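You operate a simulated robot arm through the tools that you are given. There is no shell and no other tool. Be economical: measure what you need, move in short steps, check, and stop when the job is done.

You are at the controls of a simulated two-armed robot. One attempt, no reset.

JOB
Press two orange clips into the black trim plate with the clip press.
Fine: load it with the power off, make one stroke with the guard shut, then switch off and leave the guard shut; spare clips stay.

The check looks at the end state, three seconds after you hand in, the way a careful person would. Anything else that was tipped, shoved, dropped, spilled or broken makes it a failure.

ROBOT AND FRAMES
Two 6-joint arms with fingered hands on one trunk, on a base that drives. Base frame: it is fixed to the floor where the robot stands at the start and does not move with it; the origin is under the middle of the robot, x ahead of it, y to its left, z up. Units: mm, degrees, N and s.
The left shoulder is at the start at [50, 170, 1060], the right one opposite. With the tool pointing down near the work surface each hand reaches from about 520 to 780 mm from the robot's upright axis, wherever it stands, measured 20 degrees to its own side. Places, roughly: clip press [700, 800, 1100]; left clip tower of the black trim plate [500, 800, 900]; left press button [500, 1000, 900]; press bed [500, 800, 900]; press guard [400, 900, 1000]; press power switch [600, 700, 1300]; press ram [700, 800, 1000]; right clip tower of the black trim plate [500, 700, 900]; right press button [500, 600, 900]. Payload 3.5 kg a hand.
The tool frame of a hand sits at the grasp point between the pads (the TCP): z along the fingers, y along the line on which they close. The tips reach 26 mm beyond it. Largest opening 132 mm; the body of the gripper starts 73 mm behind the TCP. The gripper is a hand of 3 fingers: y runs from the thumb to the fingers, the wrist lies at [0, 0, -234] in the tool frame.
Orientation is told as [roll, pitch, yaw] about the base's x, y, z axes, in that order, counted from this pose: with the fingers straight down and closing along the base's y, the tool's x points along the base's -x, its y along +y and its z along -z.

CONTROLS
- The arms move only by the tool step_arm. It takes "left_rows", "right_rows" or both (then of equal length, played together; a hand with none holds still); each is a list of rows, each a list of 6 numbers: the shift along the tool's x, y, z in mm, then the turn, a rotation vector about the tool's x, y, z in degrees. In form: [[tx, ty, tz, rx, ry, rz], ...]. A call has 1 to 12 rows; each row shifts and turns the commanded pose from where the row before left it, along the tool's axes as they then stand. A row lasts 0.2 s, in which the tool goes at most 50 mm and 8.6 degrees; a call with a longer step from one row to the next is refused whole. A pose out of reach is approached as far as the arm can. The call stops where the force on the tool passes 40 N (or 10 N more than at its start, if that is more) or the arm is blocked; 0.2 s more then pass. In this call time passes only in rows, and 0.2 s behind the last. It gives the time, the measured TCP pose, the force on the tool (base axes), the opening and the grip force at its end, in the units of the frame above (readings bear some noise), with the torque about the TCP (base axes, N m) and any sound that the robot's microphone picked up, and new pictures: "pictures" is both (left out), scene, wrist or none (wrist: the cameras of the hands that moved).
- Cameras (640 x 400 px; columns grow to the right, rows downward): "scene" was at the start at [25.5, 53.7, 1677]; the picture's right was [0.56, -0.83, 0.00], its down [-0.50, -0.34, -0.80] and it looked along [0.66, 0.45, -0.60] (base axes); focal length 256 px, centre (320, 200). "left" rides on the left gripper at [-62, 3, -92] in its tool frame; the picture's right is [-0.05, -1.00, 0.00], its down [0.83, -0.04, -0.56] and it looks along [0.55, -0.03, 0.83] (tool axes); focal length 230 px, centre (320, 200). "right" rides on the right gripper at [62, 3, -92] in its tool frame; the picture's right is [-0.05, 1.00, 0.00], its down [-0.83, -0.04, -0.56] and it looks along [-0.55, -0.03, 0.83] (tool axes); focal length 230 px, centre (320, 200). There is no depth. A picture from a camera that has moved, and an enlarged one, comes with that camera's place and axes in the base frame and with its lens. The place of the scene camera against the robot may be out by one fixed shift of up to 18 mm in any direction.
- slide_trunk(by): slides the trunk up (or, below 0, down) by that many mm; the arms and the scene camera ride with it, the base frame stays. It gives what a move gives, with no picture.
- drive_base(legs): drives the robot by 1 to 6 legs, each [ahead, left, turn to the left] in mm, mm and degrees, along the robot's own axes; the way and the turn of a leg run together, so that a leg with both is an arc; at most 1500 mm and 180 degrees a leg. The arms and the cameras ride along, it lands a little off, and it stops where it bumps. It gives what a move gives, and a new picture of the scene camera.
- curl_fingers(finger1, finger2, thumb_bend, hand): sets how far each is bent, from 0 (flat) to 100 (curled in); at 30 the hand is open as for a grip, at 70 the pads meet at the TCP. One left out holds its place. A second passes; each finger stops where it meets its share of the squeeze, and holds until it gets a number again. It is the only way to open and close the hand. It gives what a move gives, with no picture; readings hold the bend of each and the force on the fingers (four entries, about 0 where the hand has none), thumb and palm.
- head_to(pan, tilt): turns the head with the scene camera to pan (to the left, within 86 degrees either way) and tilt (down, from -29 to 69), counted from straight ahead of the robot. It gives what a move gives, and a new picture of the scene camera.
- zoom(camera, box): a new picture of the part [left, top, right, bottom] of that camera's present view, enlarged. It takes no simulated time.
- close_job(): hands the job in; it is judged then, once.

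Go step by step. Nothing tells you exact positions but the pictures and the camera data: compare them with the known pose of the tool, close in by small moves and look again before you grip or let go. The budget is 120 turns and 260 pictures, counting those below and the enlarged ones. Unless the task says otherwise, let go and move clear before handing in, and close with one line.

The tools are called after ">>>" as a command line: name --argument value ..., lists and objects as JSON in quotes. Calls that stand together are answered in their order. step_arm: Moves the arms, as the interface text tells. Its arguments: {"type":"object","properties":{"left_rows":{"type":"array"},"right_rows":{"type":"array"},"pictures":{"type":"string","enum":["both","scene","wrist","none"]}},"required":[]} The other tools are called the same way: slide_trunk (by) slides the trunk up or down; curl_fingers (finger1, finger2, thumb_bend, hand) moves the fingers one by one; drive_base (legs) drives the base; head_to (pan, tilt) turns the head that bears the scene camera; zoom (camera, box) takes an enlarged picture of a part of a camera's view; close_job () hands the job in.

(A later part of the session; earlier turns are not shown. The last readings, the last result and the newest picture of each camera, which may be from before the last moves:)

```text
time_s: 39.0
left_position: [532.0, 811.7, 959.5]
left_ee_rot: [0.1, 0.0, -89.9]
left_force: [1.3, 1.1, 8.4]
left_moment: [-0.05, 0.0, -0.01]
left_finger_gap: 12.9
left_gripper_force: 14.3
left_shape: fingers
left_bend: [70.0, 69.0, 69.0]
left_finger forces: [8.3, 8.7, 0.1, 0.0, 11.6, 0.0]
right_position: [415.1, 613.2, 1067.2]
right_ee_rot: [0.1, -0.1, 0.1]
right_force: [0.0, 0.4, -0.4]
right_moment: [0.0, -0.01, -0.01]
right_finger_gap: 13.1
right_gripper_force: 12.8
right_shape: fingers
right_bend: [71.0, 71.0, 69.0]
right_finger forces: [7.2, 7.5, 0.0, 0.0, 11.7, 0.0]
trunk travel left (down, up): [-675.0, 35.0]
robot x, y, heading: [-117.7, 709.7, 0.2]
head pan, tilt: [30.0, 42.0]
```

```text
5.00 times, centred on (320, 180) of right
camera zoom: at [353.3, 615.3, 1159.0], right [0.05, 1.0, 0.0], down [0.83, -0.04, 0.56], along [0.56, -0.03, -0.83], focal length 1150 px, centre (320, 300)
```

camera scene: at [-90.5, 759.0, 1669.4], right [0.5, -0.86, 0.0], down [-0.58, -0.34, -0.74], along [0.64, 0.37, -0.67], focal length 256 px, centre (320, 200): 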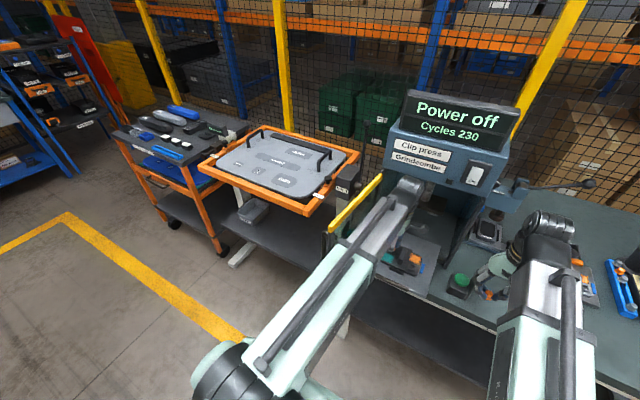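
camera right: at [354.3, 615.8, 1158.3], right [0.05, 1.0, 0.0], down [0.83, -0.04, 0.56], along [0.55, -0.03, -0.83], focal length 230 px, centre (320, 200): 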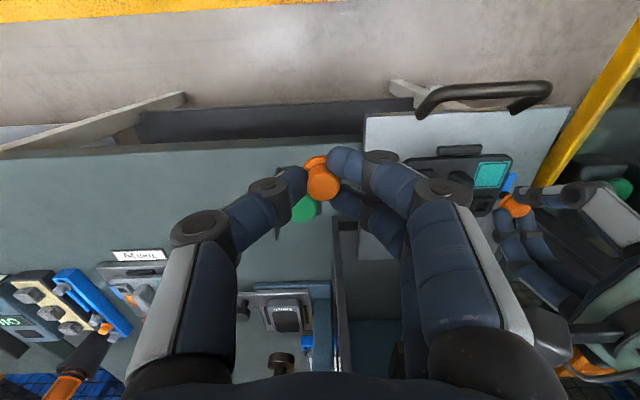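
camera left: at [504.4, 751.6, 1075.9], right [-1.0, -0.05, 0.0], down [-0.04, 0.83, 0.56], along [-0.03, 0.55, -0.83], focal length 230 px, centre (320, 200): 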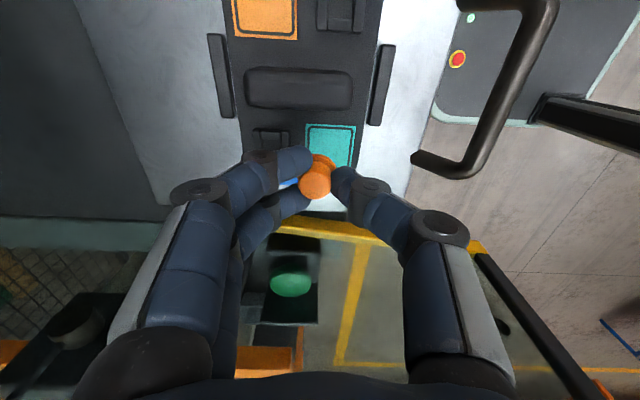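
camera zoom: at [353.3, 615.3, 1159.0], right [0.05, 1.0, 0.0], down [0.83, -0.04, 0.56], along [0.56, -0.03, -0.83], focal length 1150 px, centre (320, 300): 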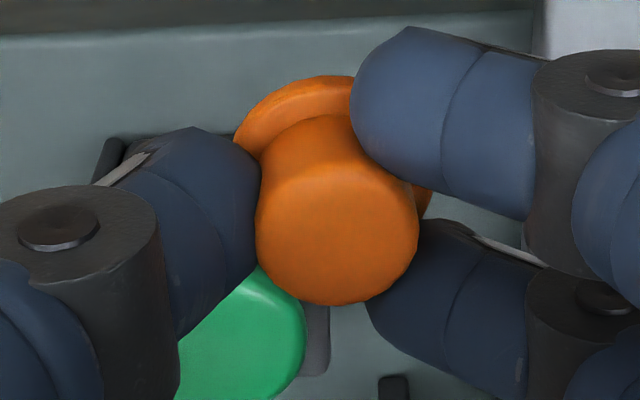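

Contact at 8 N. I press slightly further to see whether it settles into the hole.

>>> step_arm --left_rows '[[0, 0, 1.5, 0, 0, 0]]' --pictures "none"

>>> zoom --camera "right" --box '[485, 185, 530, 230]'

```text
time_s: 39.4
left_position: [530.1, 811.3, 958.2]
left_ee_rot: [0.3, 0.0, -89.9]
left_force: [0.8, 2.7, 28.8]
left_moment: [0.05, -0.14, 0.01]
left_finger_gap: 12.6
left_gripper_force: 25.7
left_shape: fingers
left_bend: [70.0, 70.0, 71.0]
left_finger forces: [15.0, 16.4, 0.1, 0.0, 20.1, 0.0]
right_position: [412.9, 612.6, 1068.1]
right_ee_rot: [0.1, -0.2, 0.0]
right_force: [-0.6, -0.5, -0.7]
right_moment: [0.04, 0.02, 0.02]
right_finger_gap: 13.1
right_gripper_force: 13.0
right_shape: fingers
right_bend: [71.0, 71.0, 69.0]
right_finger forces: [7.2, 7.5, 0.0, 0.1, 11.7, 0.1]
trunk travel left (down, up): [-675.0, 35.0]
robot x, y, heading: [-118.0, 716.5, 0.2]
head pan, tilt: [30.0, 42.0]
```

```text
8.89 times, centred on (508, 208) of right
camera zoom: at [352.7, 615.4, 1159.2], right [0.05, 1.0, 0.0], down [0.83, -0.04, 0.56], along [0.56, -0.03, -0.83], focal length 2045 px, centre (-1347, 133)
```

zoom: 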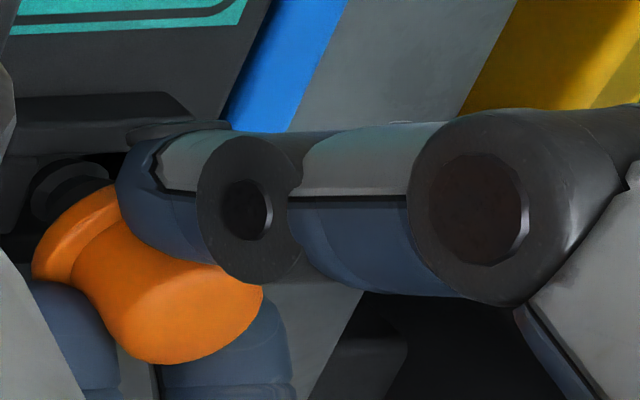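

>>> step_arm --left_rows '[[0, 0, -1.5, 0, 0, 0]]' --pictures "none"

>>> zoom --camera "scene" --box '[420, 225, 470, 265]'

>>> zoom --camera "left" --box '[275, 125, 345, 200]'

```text
time_s: 39.8
left_position: [530.1, 811.0, 959.3]
left_ee_rot: [0.1, 0.0, -89.9]
left_force: [0.8, 0.7, 25.1]
left_moment: [0.02, -0.16, 0.05]
left_finger_gap: 12.2
left_gripper_force: 26.0
left_shape: fingers
left_bend: [70.0, 70.0, 71.0]
left_finger forces: [16.6, 18.6, 0.0, 0.1, 17.7, 0.0]
right_position: [414.1, 612.9, 1066.8]
right_ee_rot: [0.0, -0.1, 0.1]
right_force: [0.1, -0.2, -0.9]
right_moment: [0.01, 0.04, 0.01]
right_finger_gap: 12.8
right_gripper_force: 13.0
right_shape: fingers
right_bend: [71.0, 71.0, 69.0]
right_finger forces: [7.2, 7.5, 0.1, 0.1, 11.7, 0.1]
trunk travel left (down, up): [-675.0, 35.0]
robot x, y, heading: [-115.6, 714.2, 0.1]
head pan, tilt: [30.0, 42.0]
```

```text
10.00 times, centred on (445, 245) of scene
camera zoom: at [-93.0, 759.2, 1669.4], right [0.5, -0.86, 0.0], down [-0.58, -0.34, -0.74], along [0.64, 0.37, -0.67], focal length 2563 px, centre (-930, -250)
```

zoom: 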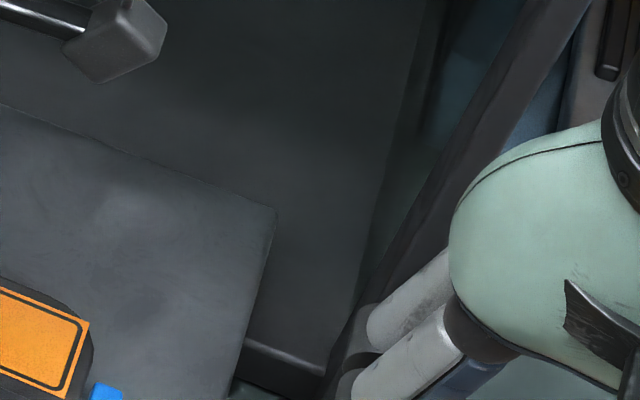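

```text
5.33 times, centred on (310, 162) of left
camera zoom: at [533.6, 749.7, 1050.7], right [-1.0, -0.05, 0.0], down [-0.05, 0.83, 0.56], along [-0.03, 0.55, -0.83], focal length 1227 px, centre (373, 400)
```

zoom: 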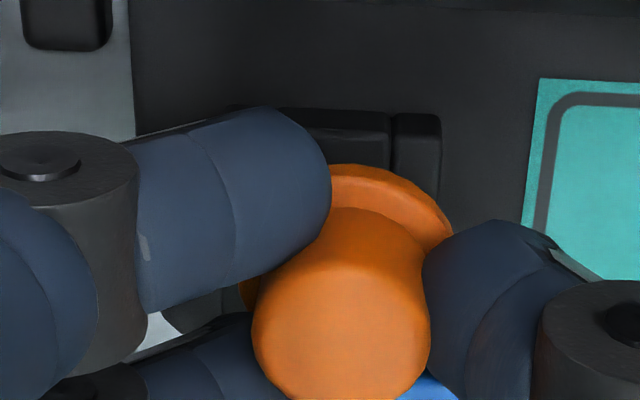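

I'd like to know the clip's stem shape. I lift off and back to where the right camera sees the clip fully.

>>> step_arm --left_rows '[[0, 0, -6, 0, 0, 0], [0, 0, -12, 0, 0, 0], [0, -25, -12, 0, 0, 0], [0, -15, 0, 0, 0, 0]]' --pictures "none"

>>> zoom --camera "right" --box '[470, 160, 550, 230]'

>>> zoom --camera "left" --box '[200, 80, 360, 200]'

```text
time_s: 40.8
left_position: [492.3, 811.2, 986.7]
left_ee_rot: [0.0, 0.0, -89.9]
left_force: [1.0, -0.8, 0.1]
left_moment: [-0.01, 0.0, -0.01]
left_finger_gap: 12.8
left_gripper_force: 11.5
left_shape: fingers
left_bend: [68.0, 69.0, 71.0]
left_finger forces: [6.9, 6.8, 0.0, 0.0, 9.9, 0.1]
right_position: [415.7, 612.9, 1066.8]
right_ee_rot: [0.0, 0.0, 0.1]
right_force: [0.1, -0.1, 0.7]
right_moment: [-0.03, -0.02, 0.02]
right_finger_gap: 13.2
right_gripper_force: 13.0
right_shape: fingers
right_bend: [71.0, 71.0, 69.0]
right_finger forces: [7.2, 7.5, 0.0, 0.0, 11.6, 0.0]
trunk travel left (down, up): [-675.0, 35.0]
robot x, y, heading: [-114.3, 709.9, -0.0]
head pan, tilt: [30.0, 42.0]
```

```text
5.71 times, centred on (510, 195) of right
camera zoom: at [354.5, 615.3, 1158.1], right [0.05, 1.0, 0.0], down [0.83, -0.04, 0.56], along [0.55, -0.03, -0.83], focal length 1315 px, centre (-766, 229)
```

zoom: 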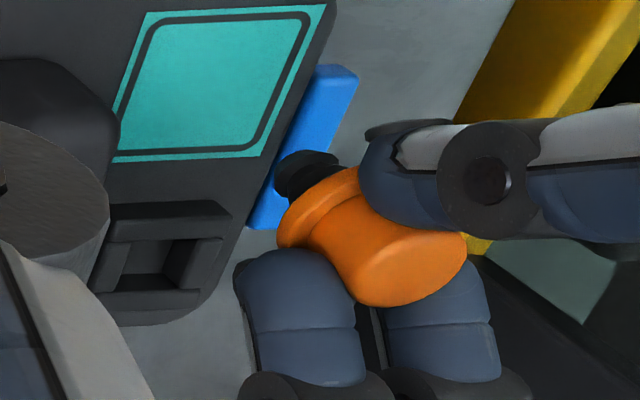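

```text
3.33 times, centred on (280, 140) of left
camera zoom: at [494.9, 749.4, 1079.5], right [-1.0, -0.05, 0.0], down [-0.04, 0.83, 0.56], along [-0.03, 0.55, -0.83], focal length 767 px, centre (453, 400)
```

zoom: 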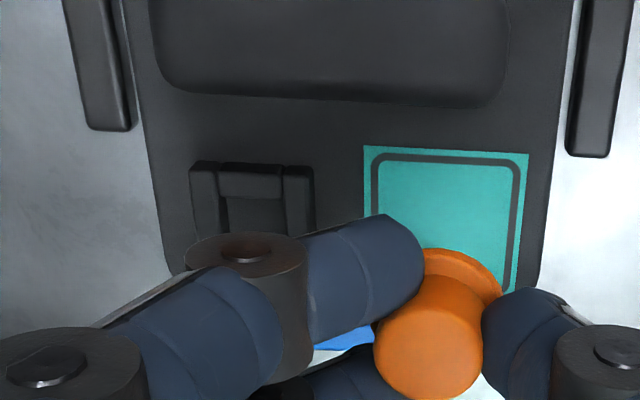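

Clear view: the stem has barb rings and the tower hole is about 13 mm. Comparing views, the previous touch was about 2–3 mm too far in −y (on the tower's wall). I go back with the target at (533.5, 814).

>>> step_arm --left_rows '[[1.5, 20, 0, 0, 0, 0], [1, 21, 12, 0, 0, 0], [0, 0, 10, 0, 0, 0]]' --pictures "none"

>>> zoom --camera "right" --box '[470, 160, 550, 230]'

>>> zoom --camera "left" --box '[260, 110, 380, 230]'

```text
time_s: 41.6
left_position: [533.8, 814.2, 963.6]
left_ee_rot: [0.2, 0.0, -89.9]
left_force: [-0.1, 0.8, -0.9]
left_moment: [0.0, -0.01, 0.0]
left_finger_gap: 12.8
left_gripper_force: 11.7
left_shape: fingers
left_bend: [68.0, 69.0, 71.0]
left_finger forces: [6.8, 6.6, 0.0, 0.0, 10.0, 0.0]
right_position: [415.1, 613.2, 1066.2]
right_ee_rot: [-0.1, 0.0, 0.1]
right_force: [-0.4, -0.3, -0.1]
right_moment: [-0.01, 0.02, -0.03]
right_finger_gap: 13.2
right_gripper_force: 12.9
right_shape: fingers
right_bend: [71.0, 71.0, 69.0]
right_finger forces: [7.3, 7.5, 0.1, 0.0, 11.7, 0.0]
trunk travel left (down, up): [-675.0, 35.0]
robot x, y, heading: [-118.9, 710.1, 0.1]
head pan, tilt: [30.0, 42.0]
```

```text
5.71 times, centred on (510, 195) of right
camera zoom: at [354.4, 615.3, 1158.1], right [0.05, 1.0, 0.0], down [0.83, -0.04, 0.56], along [0.55, -0.03, -0.83], focal length 1315 px, centre (-766, 229)
```

zoom: 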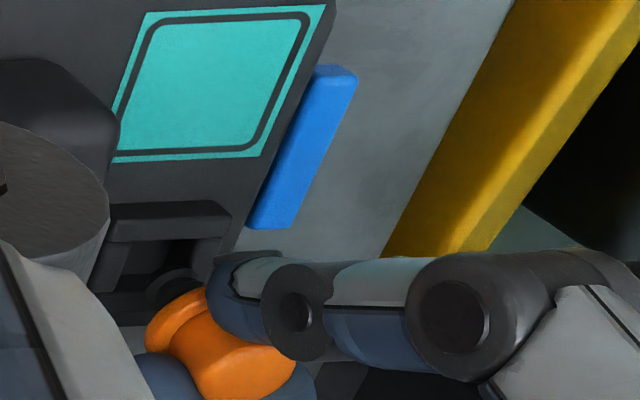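

```text
3.33 times, centred on (320, 170) of left
camera zoom: at [537.2, 752.0, 1057.4], right [-1.0, -0.05, 0.0], down [-0.05, 0.83, 0.56], along [-0.03, 0.55, -0.83], focal length 767 px, centre (320, 300)
```

zoom: 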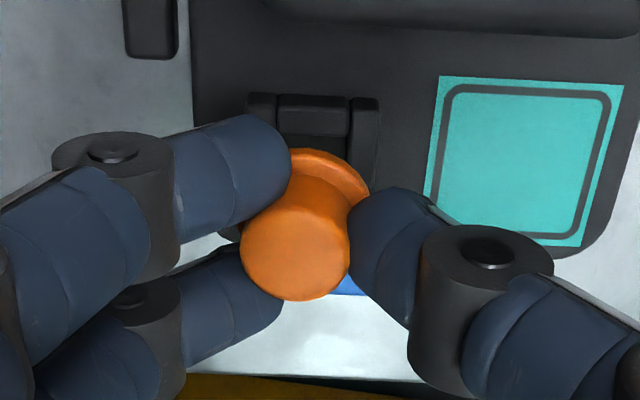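

>>> step_arm --left_rows '[[0.6, -1.9, 2, 0, 0, 0], [0, 0, 3, 0, 0, 0]]' --pictures "none"

>>> zoom --camera "right" --box '[475, 180, 525, 230]'

```text
time_s: 42.2
left_position: [531.6, 815.3, 960.2]
left_ee_rot: [0.0, 0.0, -89.8]
left_force: [0.5, 0.4, -0.2]
left_moment: [0.0, -0.01, 0.0]
left_finger_gap: 12.7
left_gripper_force: 11.1
left_shape: fingers
left_bend: [68.0, 69.0, 71.0]
left_finger forces: [6.8, 6.6, 0.0, 0.0, 10.0, 0.0]
right_position: [414.7, 612.8, 1066.2]
right_ee_rot: [0.0, 0.0, 0.0]
right_force: [0.8, -0.7, 0.1]
right_moment: [0.02, 0.0, 0.0]
right_finger_gap: 12.9
right_gripper_force: 13.2
right_shape: fingers
right_bend: [71.0, 71.0, 69.0]
right_finger forces: [7.2, 7.6, 0.1, 0.0, 11.7, 0.0]
trunk travel left (down, up): [-675.0, 35.0]
robot x, y, heading: [-117.7, 714.4, 0.1]
head pan, tilt: [30.0, 42.0]
```

```text
8.00 times, centred on (500, 205) of right
camera zoom: at [354.5, 615.3, 1158.1], right [0.05, 1.0, 0.0], down [0.83, -0.04, 0.56], along [0.55, -0.03, -0.83], focal length 1841 px, centre (-1120, 160)
```

zoom: 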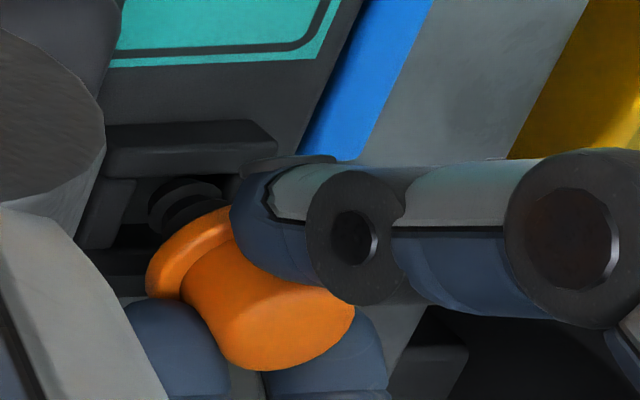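

The stem now visibly sits within the hole outline. Continue down.

>>> step_arm --left_rows '[[0, 0, 2, 0, 0, 0], [0, 0, 2, 0, 0, 0], [0, 0, 2, 0, 0, 0]]' --pictures "none"

>>> zoom --camera "right" --box '[475, 180, 525, 230]'

```text
time_s: 43.0
left_position: [530.0, 814.1, 956.4]
left_ee_rot: [0.1, 0.1, -90.0]
left_force: [0.6, -0.2, 25.0]
left_moment: [-0.07, 0.05, 0.01]
left_finger_gap: 11.9
left_gripper_force: 22.1
left_shape: fingers
left_bend: [68.0, 68.0, 73.0]
left_finger forces: [10.2, 10.6, 0.0, 0.0, 23.4, 0.0]
right_position: [414.2, 612.0, 1067.1]
right_ee_rot: [-0.1, 0.0, 0.1]
right_force: [-0.4, 0.2, 0.5]
right_moment: [0.02, 0.03, 0.02]
right_finger_gap: 13.2
right_gripper_force: 12.7
right_shape: fingers
right_bend: [71.0, 71.0, 69.0]
right_finger forces: [7.2, 7.5, 0.1, 0.0, 11.7, 0.0]
trunk travel left (down, up): [-675.0, 35.0]
robot x, y, heading: [-119.7, 715.5, 0.1]
head pan, tilt: [30.0, 42.0]
```

```text
8.00 times, centred on (500, 205) of right
camera zoom: at [353.1, 615.0, 1159.0], right [0.05, 1.0, 0.0], down [0.83, -0.04, 0.56], along [0.56, -0.03, -0.83], focal length 1841 px, centre (-1120, 160)
```

zoom: 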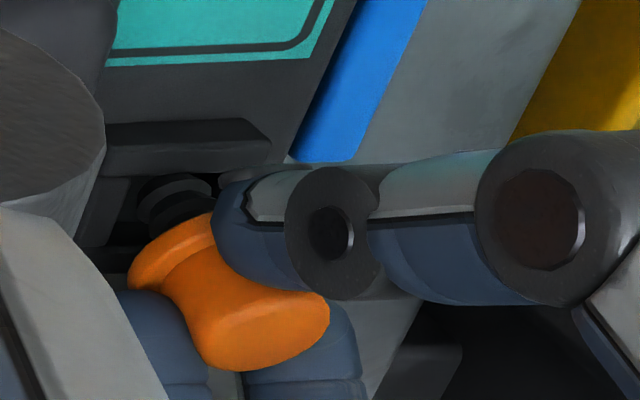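

Contact again with the stem seeming to catch the front wall (the arm gives about 1.6 mm in −x under load). Lift slightly, shift +2 mm in x, retry.

>>> step_arm --left_rows '[[0, 0, -5, 0, 0, 0], [0.3, 2, 0, 0, 0, 0], [0, 0, 3, 0, 0, 0], [0, 0, 2, 0, 0, 0]]' --pictures "none"

>>> zoom --camera "right" --box '[475, 180, 525, 230]'

>>> zoom --camera "left" --box '[260, 110, 380, 230]'

```text
time_s: 44.0
left_position: [533.0, 814.4, 954.4]
left_ee_rot: [0.1, 0.0, -89.9]
left_force: [-1.7, -0.5, 6.5]
left_moment: [-0.04, 0.0, -0.04]
left_finger_gap: 11.6
left_gripper_force: 14.9
left_shape: fingers
left_bend: [68.0, 68.0, 71.0]
left_finger forces: [7.5, 7.6, 0.0, 0.0, 14.2, 0.0]
right_position: [414.9, 613.0, 1066.3]
right_ee_rot: [0.0, 0.0, 0.2]
right_force: [-0.3, -0.4, -0.6]
right_moment: [0.0, -0.02, 0.01]
right_finger_gap: 13.2
right_gripper_force: 13.7
right_shape: fingers
right_bend: [71.0, 71.0, 69.0]
right_finger forces: [7.1, 7.5, 0.1, 0.1, 11.7, 0.1]
trunk travel left (down, up): [-675.0, 35.0]
robot x, y, heading: [-116.0, 710.3, 0.2]
head pan, tilt: [30.0, 42.0]
```

```text
8.00 times, centred on (500, 205) of right
camera zoom: at [354.0, 615.2, 1158.3], right [0.05, 1.0, 0.0], down [0.83, -0.04, 0.56], along [0.55, -0.03, -0.83], focal length 1841 px, centre (-1120, 160)
```

zoom: 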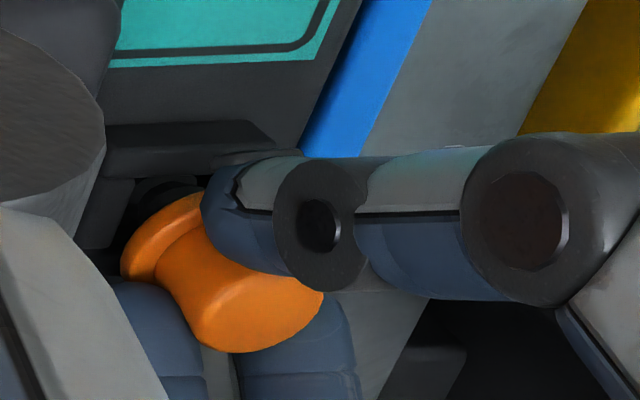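

```text
3.33 times, centred on (320, 170) of left
camera zoom: at [535.8, 752.7, 1046.3], right [-1.0, -0.05, 0.0], down [-0.05, 0.83, 0.56], along [-0.03, 0.55, -0.83], focal length 767 px, centre (320, 300)
```

zoom: 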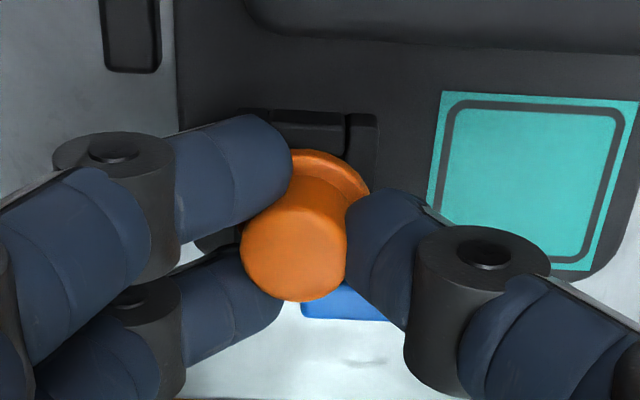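

The stem has gone into the hole (lower, only 6.5 N). Continue gently down.

>>> step_arm --left_rows '[[0, 0, 2, 0, 0, 0], [0, 0, 1.5, 0, 0, 0]]' --pictures "none"

>>> zoom --camera "right" --box '[475, 180, 525, 230]'

```text
time_s: 44.6
left_position: [532.0, 814.4, 951.2]
left_ee_rot: [0.1, 0.0, -90.0]
left_force: [-0.5, -0.6, 7.4]
left_moment: [0.0, -0.02, 0.02]
left_finger_gap: 11.6
left_gripper_force: 15.0
left_shape: fingers
left_bend: [68.0, 68.0, 71.0]
left_finger forces: [7.9, 8.0, 0.0, 0.1, 14.0, 0.0]
right_position: [415.8, 613.2, 1067.1]
right_ee_rot: [0.1, 0.0, 0.1]
right_force: [0.4, -0.2, 0.2]
right_moment: [-0.02, 0.0, 0.02]
right_finger_gap: 13.0
right_gripper_force: 13.2
right_shape: fingers
right_bend: [71.0, 71.0, 69.0]
right_finger forces: [7.1, 7.6, 0.0, 0.1, 11.6, 0.0]
trunk travel left (down, up): [-675.0, 35.0]
robot x, y, heading: [-116.4, 713.2, 0.3]
head pan, tilt: [30.0, 42.0]
```

```text
8.00 times, centred on (500, 205) of right
camera zoom: at [354.1, 615.2, 1158.3], right [0.05, 1.0, 0.0], down [0.83, -0.04, 0.56], along [0.55, -0.03, -0.83], focal length 1841 px, centre (-1120, 160)
```

zoom: 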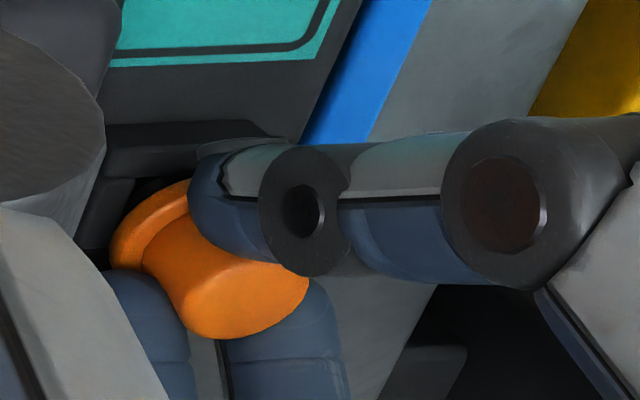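

The clip stands in the left tower. I release it and withdraw up, then check.

>>> curl_fingers --hand "left" --finger1 60 --finger2 60 --thumb_bend 60

>>> step_arm --left_rows '[[0, 0, -8, 0, 0, 0], [0, 0, -14, 0, 0, 0], [0, -15, -15, 0, 0, 0], [0, -40, -15, 0, 0, 0], [0, -40, -15, 0, 0, 0]]' --pictures "both"

>>> zoom --camera "right" --box '[440, 130, 560, 230]'

```text
time_s: 45.6
left_position: [532.5, 814.7, 950.3]
left_ee_rot: [0.0, 0.0, -89.8]
left_force: [-0.7, -0.4, 1.2]
left_moment: [-0.01, 0.01, 0.01]
left_finger_gap: 34.5
left_gripper_force: 0.0
left_shape: fingers
left_bend: [60.0, 60.0, 60.0]
left_finger forces: [0.0, 0.1, 0.1, 0.0, 0.0, 0.0]
right_position: [416.6, 612.6, 1066.5]
right_ee_rot: [0.0, 0.1, 0.1]
right_force: [0.3, 0.3, -0.2]
right_moment: [0.0, 0.03, -0.02]
right_finger_gap: 13.1
right_gripper_force: 13.2
right_shape: fingers
right_bend: [71.0, 71.0, 69.0]
right_finger forces: [7.2, 7.5, 0.0, 0.0, 11.7, 0.0]
trunk travel left (down, up): [-675.0, 35.0]
robot x, y, heading: [-118.4, 718.9, 0.1]
head pan, tilt: [30.0, 42.0]
```

```text
time_s: 46.8
left_position: [436.4, 817.5, 1018.9]
left_ee_rot: [0.0, 0.0, -90.0]
left_force: [-1.1, -0.6, 0.2]
left_moment: [-0.03, 0.02, 0.0]
left_finger_gap: 34.4
left_gripper_force: 0.1
left_shape: fingers
left_bend: [60.0, 60.0, 60.0]
left_finger forces: [0.0, 0.0, 0.1, 0.1, 0.0, 0.1]
right_position: [414.4, 613.2, 1067.4]
right_ee_rot: [0.0, -0.1, 0.2]
right_force: [0.0, -0.9, 0.1]
right_moment: [0.05, -0.03, 0.02]
right_finger_gap: 13.2
right_gripper_force: 13.3
right_shape: fingers
right_bend: [71.0, 71.0, 69.0]
right_finger forces: [7.2, 7.6, 0.1, 0.0, 11.7, 0.0]
trunk travel left (down, up): [-675.0, 35.0]
robot x, y, heading: [-116.5, 714.1, 0.2]
head pan, tilt: [30.0, 42.0]
camera scene: at [-91.5, 759.3, 1669.4], right [0.5, -0.86, 0.0], down [-0.58, -0.34, -0.74], along [0.64, 0.37, -0.67], focal length 256 px, centre (320, 200)
camera left: at [440.0, 754.9, 1110.9], right [-1.0, -0.05, 0.0], down [-0.05, 0.83, 0.56], along [-0.03, 0.55, -0.83], focal length 230 px, centre (320, 200)
```

scene: 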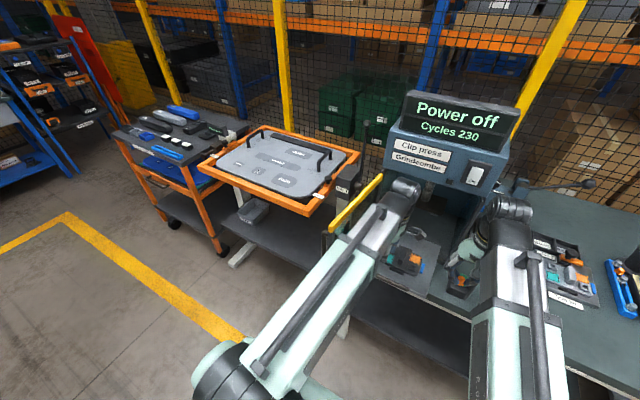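
left: 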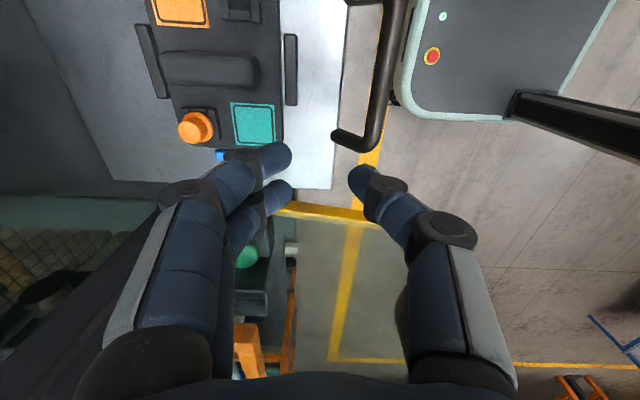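

```text
4.00 times, centred on (500, 180) of right
camera zoom: at [354.1, 615.3, 1158.3], right [0.05, 1.0, 0.0], down [0.83, -0.04, 0.56], along [0.55, -0.03, -0.83], focal length 920 px, centre (-400, 280)
```

zoom: 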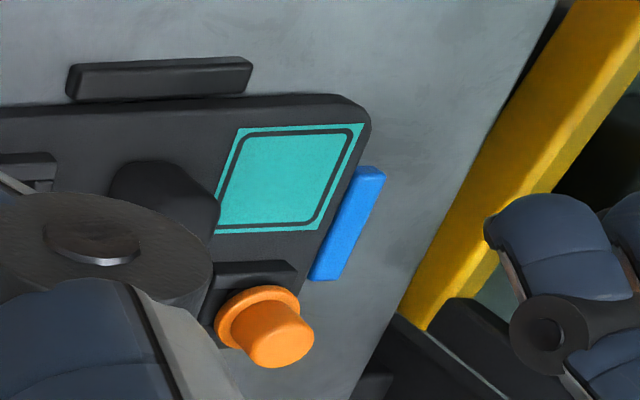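

The first clip stands upright in the left tower. Now I rotate the right hand +90° for the right tower and swing the left hand around to act as the side-view camera.

>>> step_arm --left_rows '[[-25, 0, -15, 0, 0, 0], [0, 0, -10, 0, 0, -8.5], [0, 0, 0, 0, 0, -8.5], [0, 0, 0, 0, 0, -8.5], [0, 0, 0, 0, 0, -8.5], [0, 0, 0, 0, 0, -8.5], [0, 0, 0, 0, 0, -8.5], [0, 0, 0, 0, 0, -8.5], [0, 0, 0, 0, 0, -8.5], [0, 0, 0, 0, 0, -8.5], [0, 0, 0, 0, 0, -8.5], [0, 0, 0, 0, 0, -8.5]]' --right_rows '[[0, -30, 0, 0, 0, 0], [0, 0, 0, 0, 0, -8.18], [0, 0, 0, 0, 0, -8.18], [0, 0, 0, 0, 0, -8.18], [0, 0, 0, 0, 0, -8.18], [0, 0, 0, 0, 0, -8.18], [0, 0, 0, 0, 0, -8.18], [0, 0, 0, 0, 0, -8.18], [0, 0, 0, 0, 0, -8.18], [0, 0, 0, 0, 0, -8.18], [0, 0, 0, 0, 0, -8.18], [0, 0, 0, 0, 0, -8.2]]' --pictures "none"

>>> step_arm --left_rows '[[0, 0, 0, 0, 0, -8.5], [0, 0, 0, 0, 0, -8.5], [0, 0, 0, 0, 0, -8.5], [0, 0, 0, 0, 0, -8.5], [0, 0, 0, 0, 0, -8.5], [0, 0, 0, 0, 0, -8.5], [0, 0, 0, 0, 0, -8.5], [0, 0, 0, 0, 0, -8.5], [0, 0, 0, 0, 0, -8.5], [0, 0, 0, 0, 0, -8.5], [0, 0, 0, 0, 0, -1.5]]' --pictures "both"

>>> zoom --camera "right" --box '[0, 0, 640, 400]'

```text
time_s: 49.4
left_position: [437.7, 790.1, 1042.8]
left_ee_rot: [0.0, -0.1, 3.7]
left_force: [-0.7, 0.5, 0.1]
left_moment: [-0.04, 0.02, -0.01]
left_finger_gap: 34.4
left_gripper_force: 0.1
left_shape: fingers
left_bend: [60.0, 60.0, 60.0]
left_finger forces: [0.0, 0.0, 0.0, 0.1, 0.1, 0.0]
right_position: [413.2, 603.5, 1065.3]
right_ee_rot: [-0.1, 0.2, 89.8]
right_force: [0.0, 0.6, 0.4]
right_moment: [-0.02, 0.01, -0.02]
right_finger_gap: 13.5
right_gripper_force: 13.5
right_shape: fingers
right_bend: [71.0, 71.0, 69.0]
right_finger forces: [7.3, 7.6, 0.0, 0.1, 11.6, 0.0]
right hand out of reach, approached as far as the arm can: row 12
trunk travel left (down, up): [-675.0, 35.0]
robot x, y, heading: [-114.1, 711.6, 0.0]
head pan, tilt: [30.0, 42.0]
```

```text
time_s: 51.8
left_position: [442.2, 814.7, 1041.3]
left_ee_rot: [0.0, 0.3, 74.8]
left_force: [0.6, 0.0, 0.0]
left_moment: [0.0, -0.01, -0.04]
left_finger_gap: 34.3
left_gripper_force: 0.0
left_shape: fingers
left_bend: [60.0, 60.0, 60.0]
left_finger forces: [0.0, 0.0, 0.0, 0.1, 0.1, 0.0]
left hand out of reach, approached as far as the arm can: row 9, 10, 11
right_position: [412.8, 603.4, 1065.4]
right_ee_rot: [0.1, 0.2, 89.5]
right_force: [0.0, 0.1, -0.3]
right_moment: [-0.01, 0.0, -0.01]
right_finger_gap: 13.0
right_gripper_force: 13.6
right_shape: fingers
right_bend: [71.0, 71.0, 69.0]
right_finger forces: [7.4, 7.5, 0.0, 0.1, 11.6, 0.0]
trunk travel left (down, up): [-675.0, 35.0]
robot x, y, heading: [-117.0, 710.8, 0.2]
head pan, tilt: [30.0, 42.0]
camera scene: at [-90.9, 759.4, 1669.4], right [0.5, -0.86, 0.0], down [-0.58, -0.34, -0.74], along [0.64, 0.37, -0.67], focal length 256 px, centre (320, 200)
camera left: at [455.2, 875.3, 1134.5], right [0.98, -0.21, 0.0], down [-0.17, -0.81, 0.56], along [-0.12, -0.55, -0.83], focal length 230 px, centre (320, 200)
```

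scene: 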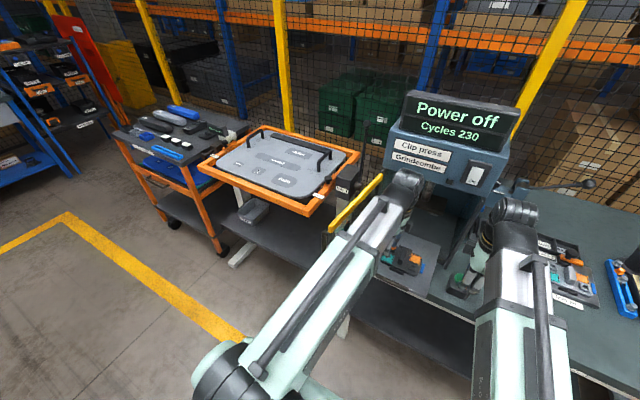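
left: 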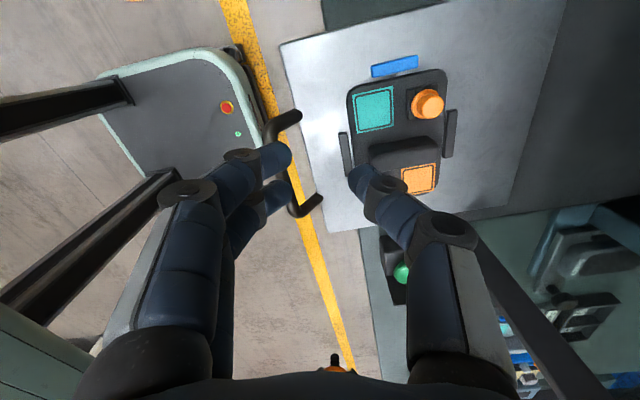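

```text
1.00 times, centred on (320, 200) of right (not enlarged: the box is as wide or as high as the picture)
camera zoom: at [410.0, 540.1, 1157.7], right [-1.0, 0.06, 0.0], down [0.05, 0.83, 0.55], along [0.03, 0.55, -0.83], focal length 230 px, centre (320, 200)
```

zoom: 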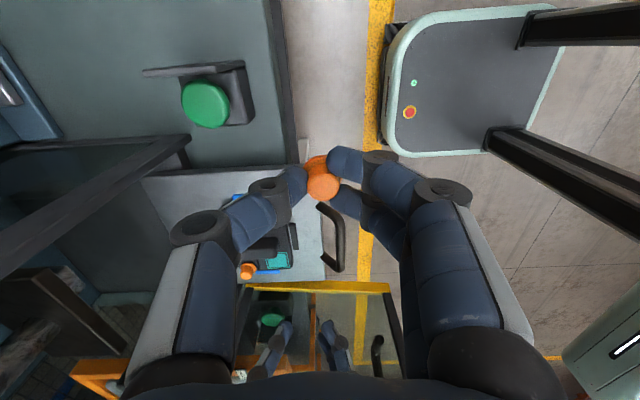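

The wrist limits stop the left hand at 75° and its view is blocked by its own thumb, so I move it aside and rely on the right camera, calibrated by the first insertion.

>>> step_arm --left_rows '[[-5, 5, -15, 0, 0, 8.5], [-10, 10, -15, 0, 0, 8.5], [-15, 10, -15, 0, 0, 8.5], [-15, 10, -10, 0, 0, 8.5], [-10, 5, -10, 0, 0, 8.5], [0, 0, 0, 0, 0, 8.5]]' --pictures "none"

>>> step_arm --right_rows '[[-30, -10, 10, 0, 0, 0], [-40, -15, 15, 0, 0, 0], [-40, -15, 15, 0, 0, 0], [-20, -10, 15, 0, 0, 0]]' --pictures "both"

>>> zoom --camera "right" --box '[220, 100, 420, 260]'

```text
time_s: 53.2
left_position: [439.3, 881.4, 1108.0]
left_ee_rot: [0.0, 0.2, 24.2]
left_force: [-0.2, -0.4, 0.0]
left_moment: [0.03, -0.04, -0.01]
left_finger_gap: 34.5
left_gripper_force: 0.5
left_shape: fingers
left_bend: [60.0, 60.0, 60.0]
left_finger forces: [0.1, 0.0, 0.1, 0.1, 0.0, 0.0]
right_position: [413.9, 602.4, 1066.2]
right_ee_rot: [0.0, 0.1, 89.5]
right_force: [0.0, 0.1, -0.4]
right_moment: [0.02, -0.02, 0.01]
right_finger_gap: 13.0
right_gripper_force: 13.2
right_shape: fingers
right_bend: [71.0, 71.0, 69.0]
right_finger forces: [7.4, 7.6, 0.1, 0.1, 11.7, 0.0]
trunk travel left (down, up): [-675.0, 35.0]
robot x, y, heading: [-115.4, 711.8, -0.0]
head pan, tilt: [30.0, 42.0]
```

```text
time_s: 54.2
left_position: [439.3, 880.6, 1107.1]
left_ee_rot: [-0.1, 0.1, 24.4]
left_force: [0.1, -0.6, 0.1]
left_moment: [-0.03, 0.02, 0.0]
left_finger_gap: 34.1
left_gripper_force: 0.0
left_shape: fingers
left_bend: [60.0, 60.0, 60.0]
left_finger forces: [0.1, 0.0, 0.0, 0.0, 0.0, 0.0]
right_position: [462.2, 731.8, 1011.6]
right_ee_rot: [0.0, 0.0, 90.1]
right_force: [-0.4, -0.6, -1.2]
right_moment: [0.0, -0.02, 0.02]
right_finger_gap: 12.9
right_gripper_force: 13.1
right_shape: fingers
right_bend: [71.0, 71.0, 69.0]
right_finger forces: [7.3, 7.6, 0.1, 0.1, 11.6, 0.1]
trunk travel left (down, up): [-675.0, 35.0]
robot x, y, heading: [-113.8, 709.7, 0.3]
head pan, tilt: [30.0, 42.0]
camera scene: at [-90.8, 759.4, 1669.4], right [0.5, -0.87, 0.0], down [-0.58, -0.34, -0.74], along [0.64, 0.37, -0.67], focal length 256 px, centre (320, 200)
camera right: at [460.2, 670.1, 1103.3], right [-1.0, 0.05, 0.0], down [0.04, 0.83, 0.56], along [0.03, 0.55, -0.83], focal length 230 px, centre (320, 200)
```

scene: 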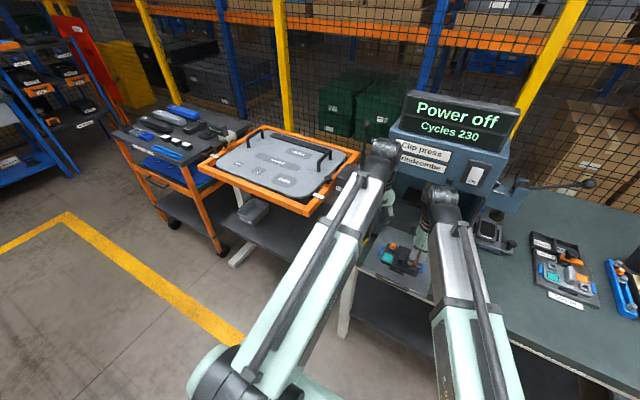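
right: 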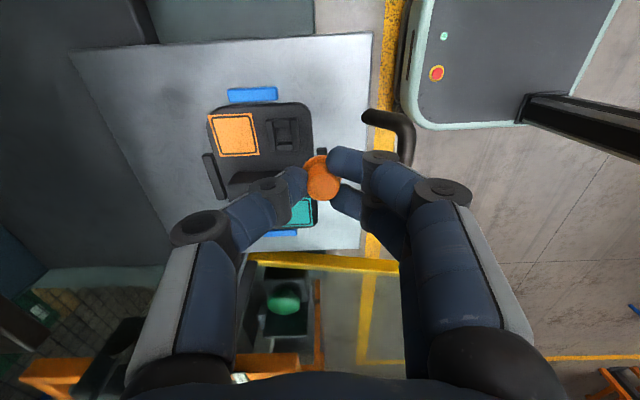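

```text
2.50 times, centred on (320, 180) of right
camera zoom: at [460.2, 670.1, 1103.3], right [-1.0, 0.05, 0.0], down [0.04, 0.83, 0.56], along [0.03, 0.55, -0.83], focal length 575 px, centre (320, 250)
```

zoom: 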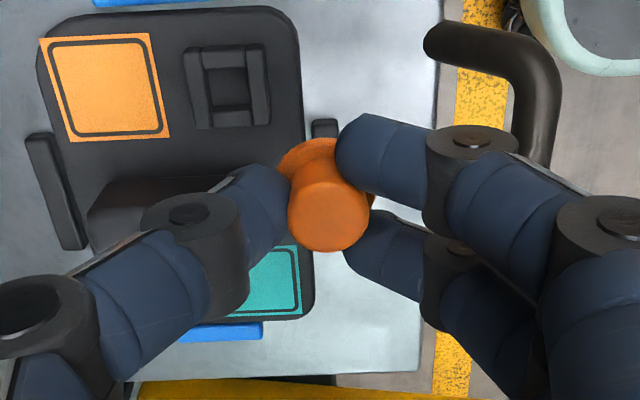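

The right tower is fully visible: by my computation the clip must move (+33.8, −2.9). I go there and lower to z 968.

>>> step_arm --right_rows '[[1.5, -17, 14, 0, 0, 0], [1.4, -16.8, 15, 0, 0, 0], [0, 0, 14, 0, 0, 0]]' --pictures "none"

>>> zoom --camera "right" --box '[260, 110, 380, 230]'

>>> zoom --camera "scene" --box '[380, 215, 450, 285]'

>>> zoom --camera "left" --box '[0, 0, 640, 400]'

```text
time_s: 55.0
left_position: [437.8, 880.4, 1107.9]
left_ee_rot: [-0.1, 0.2, 24.5]
left_force: [-1.3, 0.4, -0.2]
left_moment: [0.0, 0.0, -0.01]
left_finger_gap: 34.3
left_gripper_force: 0.1
left_shape: fingers
left_bend: [60.0, 60.0, 60.0]
left_finger forces: [0.2, 0.0, 0.0, 0.1, 0.0, 0.0]
right_position: [498.5, 728.9, 967.7]
right_ee_rot: [0.0, 0.0, 90.0]
right_force: [-0.6, -0.5, -0.7]
right_moment: [-0.01, 0.05, -0.03]
right_finger_gap: 12.8
right_gripper_force: 13.6
right_shape: fingers
right_bend: [71.0, 71.0, 69.0]
right_finger forces: [7.4, 7.6, 0.2, 0.0, 11.8, 0.1]
trunk travel left (down, up): [-675.0, 35.0]
robot x, y, heading: [-116.9, 713.6, 0.3]
head pan, tilt: [30.0, 42.0]
```

```text
3.33 times, centred on (320, 170) of right
camera zoom: at [495.6, 666.7, 1060.2], right [-1.0, 0.05, 0.0], down [0.04, 0.83, 0.56], along [0.03, 0.55, -0.83], focal length 767 px, centre (320, 300)
```

zoom: 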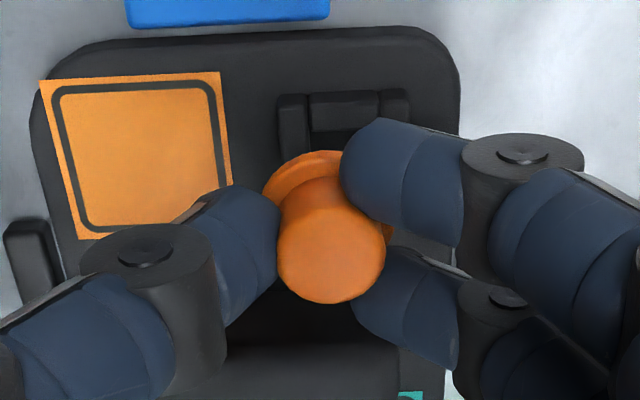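

```text
5.71 times, centred on (415, 250) of scene
camera zoom: at [-90.9, 759.3, 1669.4], right [0.5, -0.86, 0.0], down [-0.58, -0.34, -0.74], along [0.64, 0.37, -0.67], focal length 1465 px, centre (-223, -86)
```

zoom: 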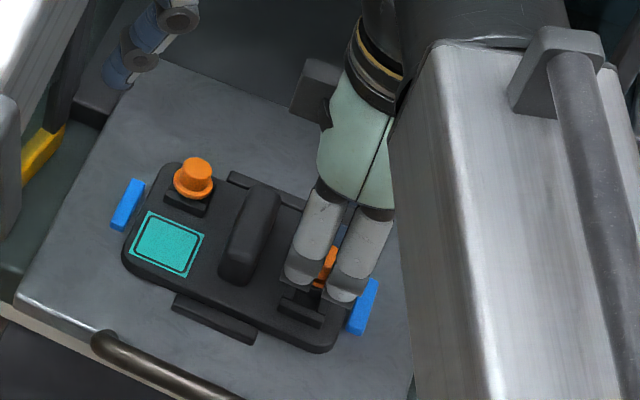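

```text
1.00 times, centred on (320, 200) of left (not enlarged: the box is as wide or as high as the picture)
camera zoom: at [493.5, 908.7, 1199.9], right [0.46, -0.89, 0.0], down [-0.74, -0.38, 0.56], along [-0.49, -0.26, -0.83], focal length 230 px, centre (320, 200)
```

zoom: 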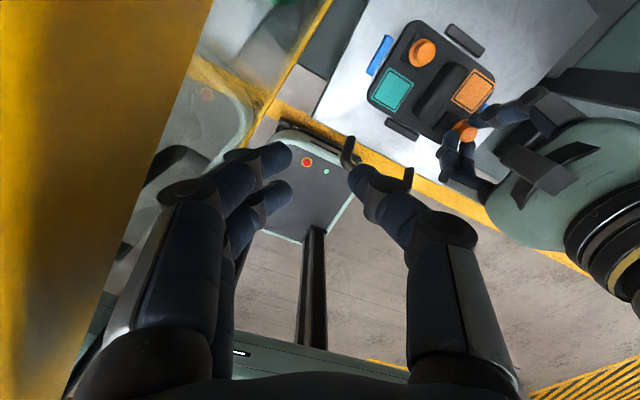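

>>> step_arm --right_rows '[[0, 2.4, 3, 0, 0, 0], [0, 0, 3.5, 0, 0, 0]]' --pictures "none"

>>> zoom --camera "right" --box '[260, 110, 380, 230]'

>>> zoom --camera "scene" --box '[405, 240, 435, 275]'

>>> zoom --camera "left" --box '[430, 90, 510, 160]'

```text
time_s: 55.6
left_position: [437.3, 880.0, 1107.4]
left_ee_rot: [-0.1, 0.1, 24.5]
left_force: [-0.3, 1.1, 0.4]
left_moment: [0.01, 0.04, -0.01]
left_finger_gap: 34.6
left_gripper_force: 0.0
left_shape: fingers
left_bend: [60.0, 60.0, 60.0]
left_finger forces: [0.0, 0.0, 0.0, 0.1, 0.0, 0.1]
right_position: [494.2, 728.9, 961.8]
right_ee_rot: [0.0, -0.1, 90.0]
right_force: [0.4, -0.2, 0.2]
right_moment: [-0.01, 0.0, -0.01]
right_finger_gap: 13.1
right_gripper_force: 13.7
right_shape: fingers
right_bend: [71.0, 71.0, 69.0]
right_finger forces: [7.4, 7.7, 0.0, 0.1, 11.7, 0.0]
trunk travel left (down, up): [-675.0, 35.0]
robot x, y, heading: [-118.8, 711.9, -0.2]
head pan, tilt: [30.0, 42.0]
```

```text
3.33 times, centred on (320, 170) of right
camera zoom: at [492.4, 666.9, 1053.4], right [-1.0, 0.05, 0.0], down [0.04, 0.83, 0.56], along [0.03, 0.55, -0.83], focal length 767 px, centre (320, 300)
```

zoom: 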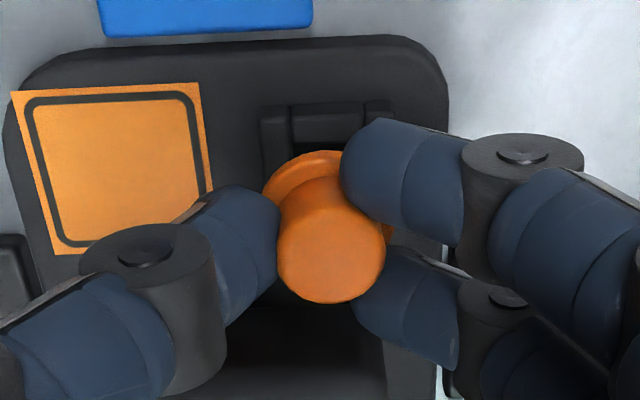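

```text
11.43 times, centred on (420, 258) of scene
camera zoom: at [-90.9, 759.3, 1669.4], right [0.5, -0.86, 0.0], down [-0.58, -0.34, -0.74], along [0.64, 0.37, -0.67], focal length 2929 px, centre (-823, -457)
```

zoom: 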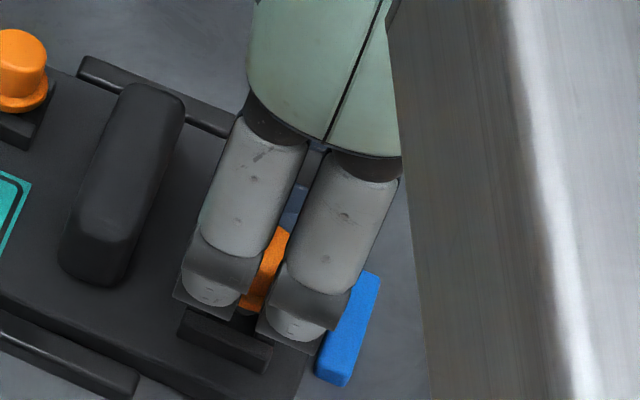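

```text
5.71 times, centred on (470, 125) of left
camera zoom: at [493.5, 908.7, 1199.9], right [0.46, -0.89, 0.0], down [-0.74, -0.38, 0.56], along [-0.49, -0.26, -0.83], focal length 1315 px, centre (-537, 629)
```

zoom: 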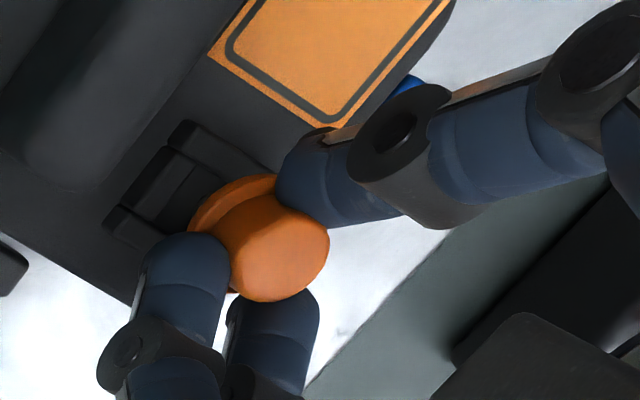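

Knob and tower now coincide to within half a millimetre. Descending in small steps.

>>> step_arm --right_rows '[[0, 0, 2.5, 0, 0, 0], [0, 0, 2.5, 0, 0, 0]]' --pictures "none"

>>> zoom --camera "scene" --box '[405, 240, 435, 275]'

>>> zoom --camera "left" --box '[430, 90, 510, 160]'

```text
time_s: 56.2
left_position: [438.4, 881.1, 1106.9]
left_ee_rot: [-0.2, 0.1, 24.4]
left_force: [0.0, -0.9, 0.5]
left_moment: [0.0, -0.02, 0.04]
left_finger_gap: 34.4
left_gripper_force: 0.0
left_shape: fingers
left_bend: [60.0, 60.0, 60.0]
left_finger forces: [0.0, 0.1, 0.0, 0.0, 0.0, 0.0]
right_position: [494.1, 729.0, 956.6]
right_ee_rot: [0.0, -0.1, 90.1]
right_force: [0.2, 0.1, -0.1]
right_moment: [0.04, -0.01, -0.04]
right_finger_gap: 13.1
right_gripper_force: 13.7
right_shape: fingers
right_bend: [71.0, 71.0, 69.0]
right_finger forces: [7.4, 7.7, 0.1, 0.0, 11.7, 0.0]
trunk travel left (down, up): [-675.0, 35.0]
robot x, y, heading: [-115.4, 711.9, -0.4]
head pan, tilt: [30.0, 42.0]
```

```text
11.43 times, centred on (420, 258) of scene
camera zoom: at [-90.9, 759.3, 1669.4], right [0.5, -0.86, 0.0], down [-0.58, -0.34, -0.74], along [0.64, 0.37, -0.67], focal length 2929 px, centre (-823, -457)
```

zoom: 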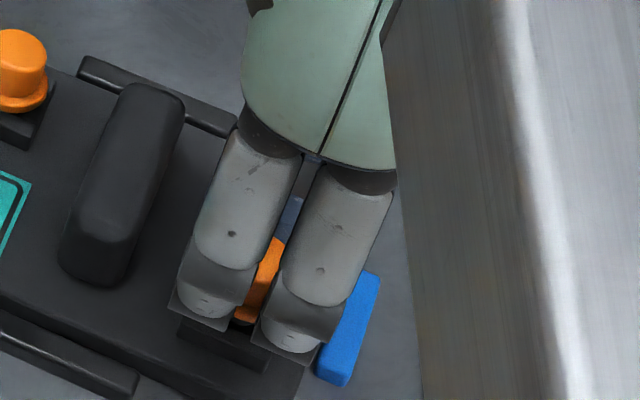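

```text
5.71 times, centred on (470, 125) of left
camera zoom: at [493.5, 908.7, 1199.9], right [0.46, -0.89, 0.0], down [-0.74, -0.38, 0.56], along [-0.49, -0.26, -0.83], focal length 1315 px, centre (-537, 629)
```

zoom: 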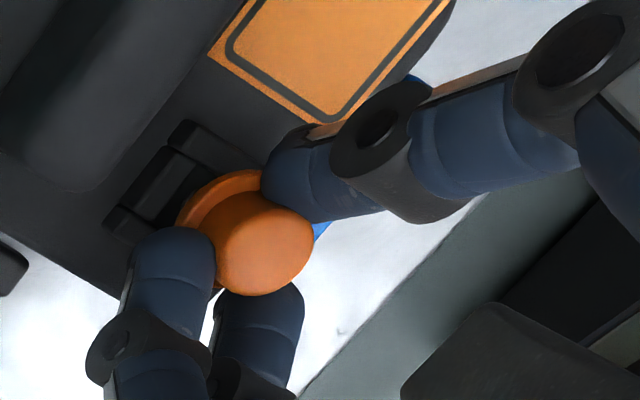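

No contact yet, so the stem is entering the hole. Continue.

>>> step_arm --right_rows '[[0, 0, 2, 0, 0, 0], [0, 0, 2, 0, 0, 0], [0, 0, 1.5, 0, 0, 0]]' --pictures "none"

>>> zoom --camera "left" --box '[430, 90, 510, 160]'

```text
time_s: 57.0
left_position: [437.4, 879.8, 1108.2]
left_ee_rot: [-0.1, 0.0, 24.4]
left_force: [0.3, 0.3, 0.0]
left_moment: [0.01, 0.0, -0.02]
left_finger_gap: 34.4
left_gripper_force: 0.1
left_shape: fingers
left_bend: [60.0, 60.0, 60.0]
left_finger forces: [0.0, 0.0, 0.1, 0.0, 0.0, 0.0]
right_position: [493.9, 729.3, 952.5]
right_ee_rot: [-0.1, 0.0, 90.1]
right_force: [0.8, 0.0, 8.2]
right_moment: [0.03, -0.03, 0.0]
right_finger_gap: 12.8
right_gripper_force: 15.5
right_shape: fingers
right_bend: [71.0, 71.0, 69.0]
right_finger forces: [7.7, 8.5, 0.1, 0.1, 15.1, 0.0]
trunk travel left (down, up): [-675.0, 35.0]
robot x, y, heading: [-116.1, 710.8, 0.0]
head pan, tilt: [30.0, 42.0]
```

```text
5.71 times, centred on (470, 125) of left
camera zoom: at [493.1, 908.8, 1200.3], right [0.46, -0.89, 0.0], down [-0.74, -0.38, 0.56], along [-0.49, -0.26, -0.83], focal length 1315 px, centre (-537, 629)
```

zoom: 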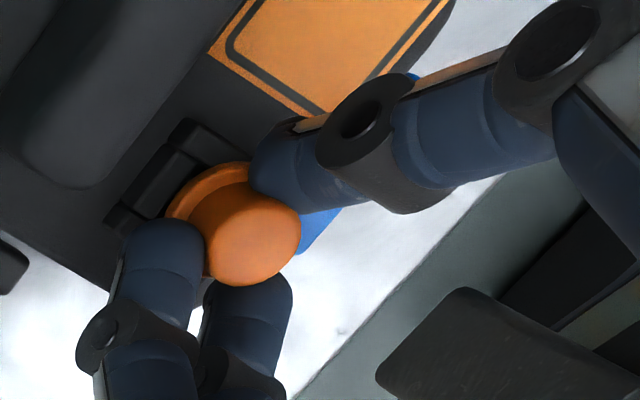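

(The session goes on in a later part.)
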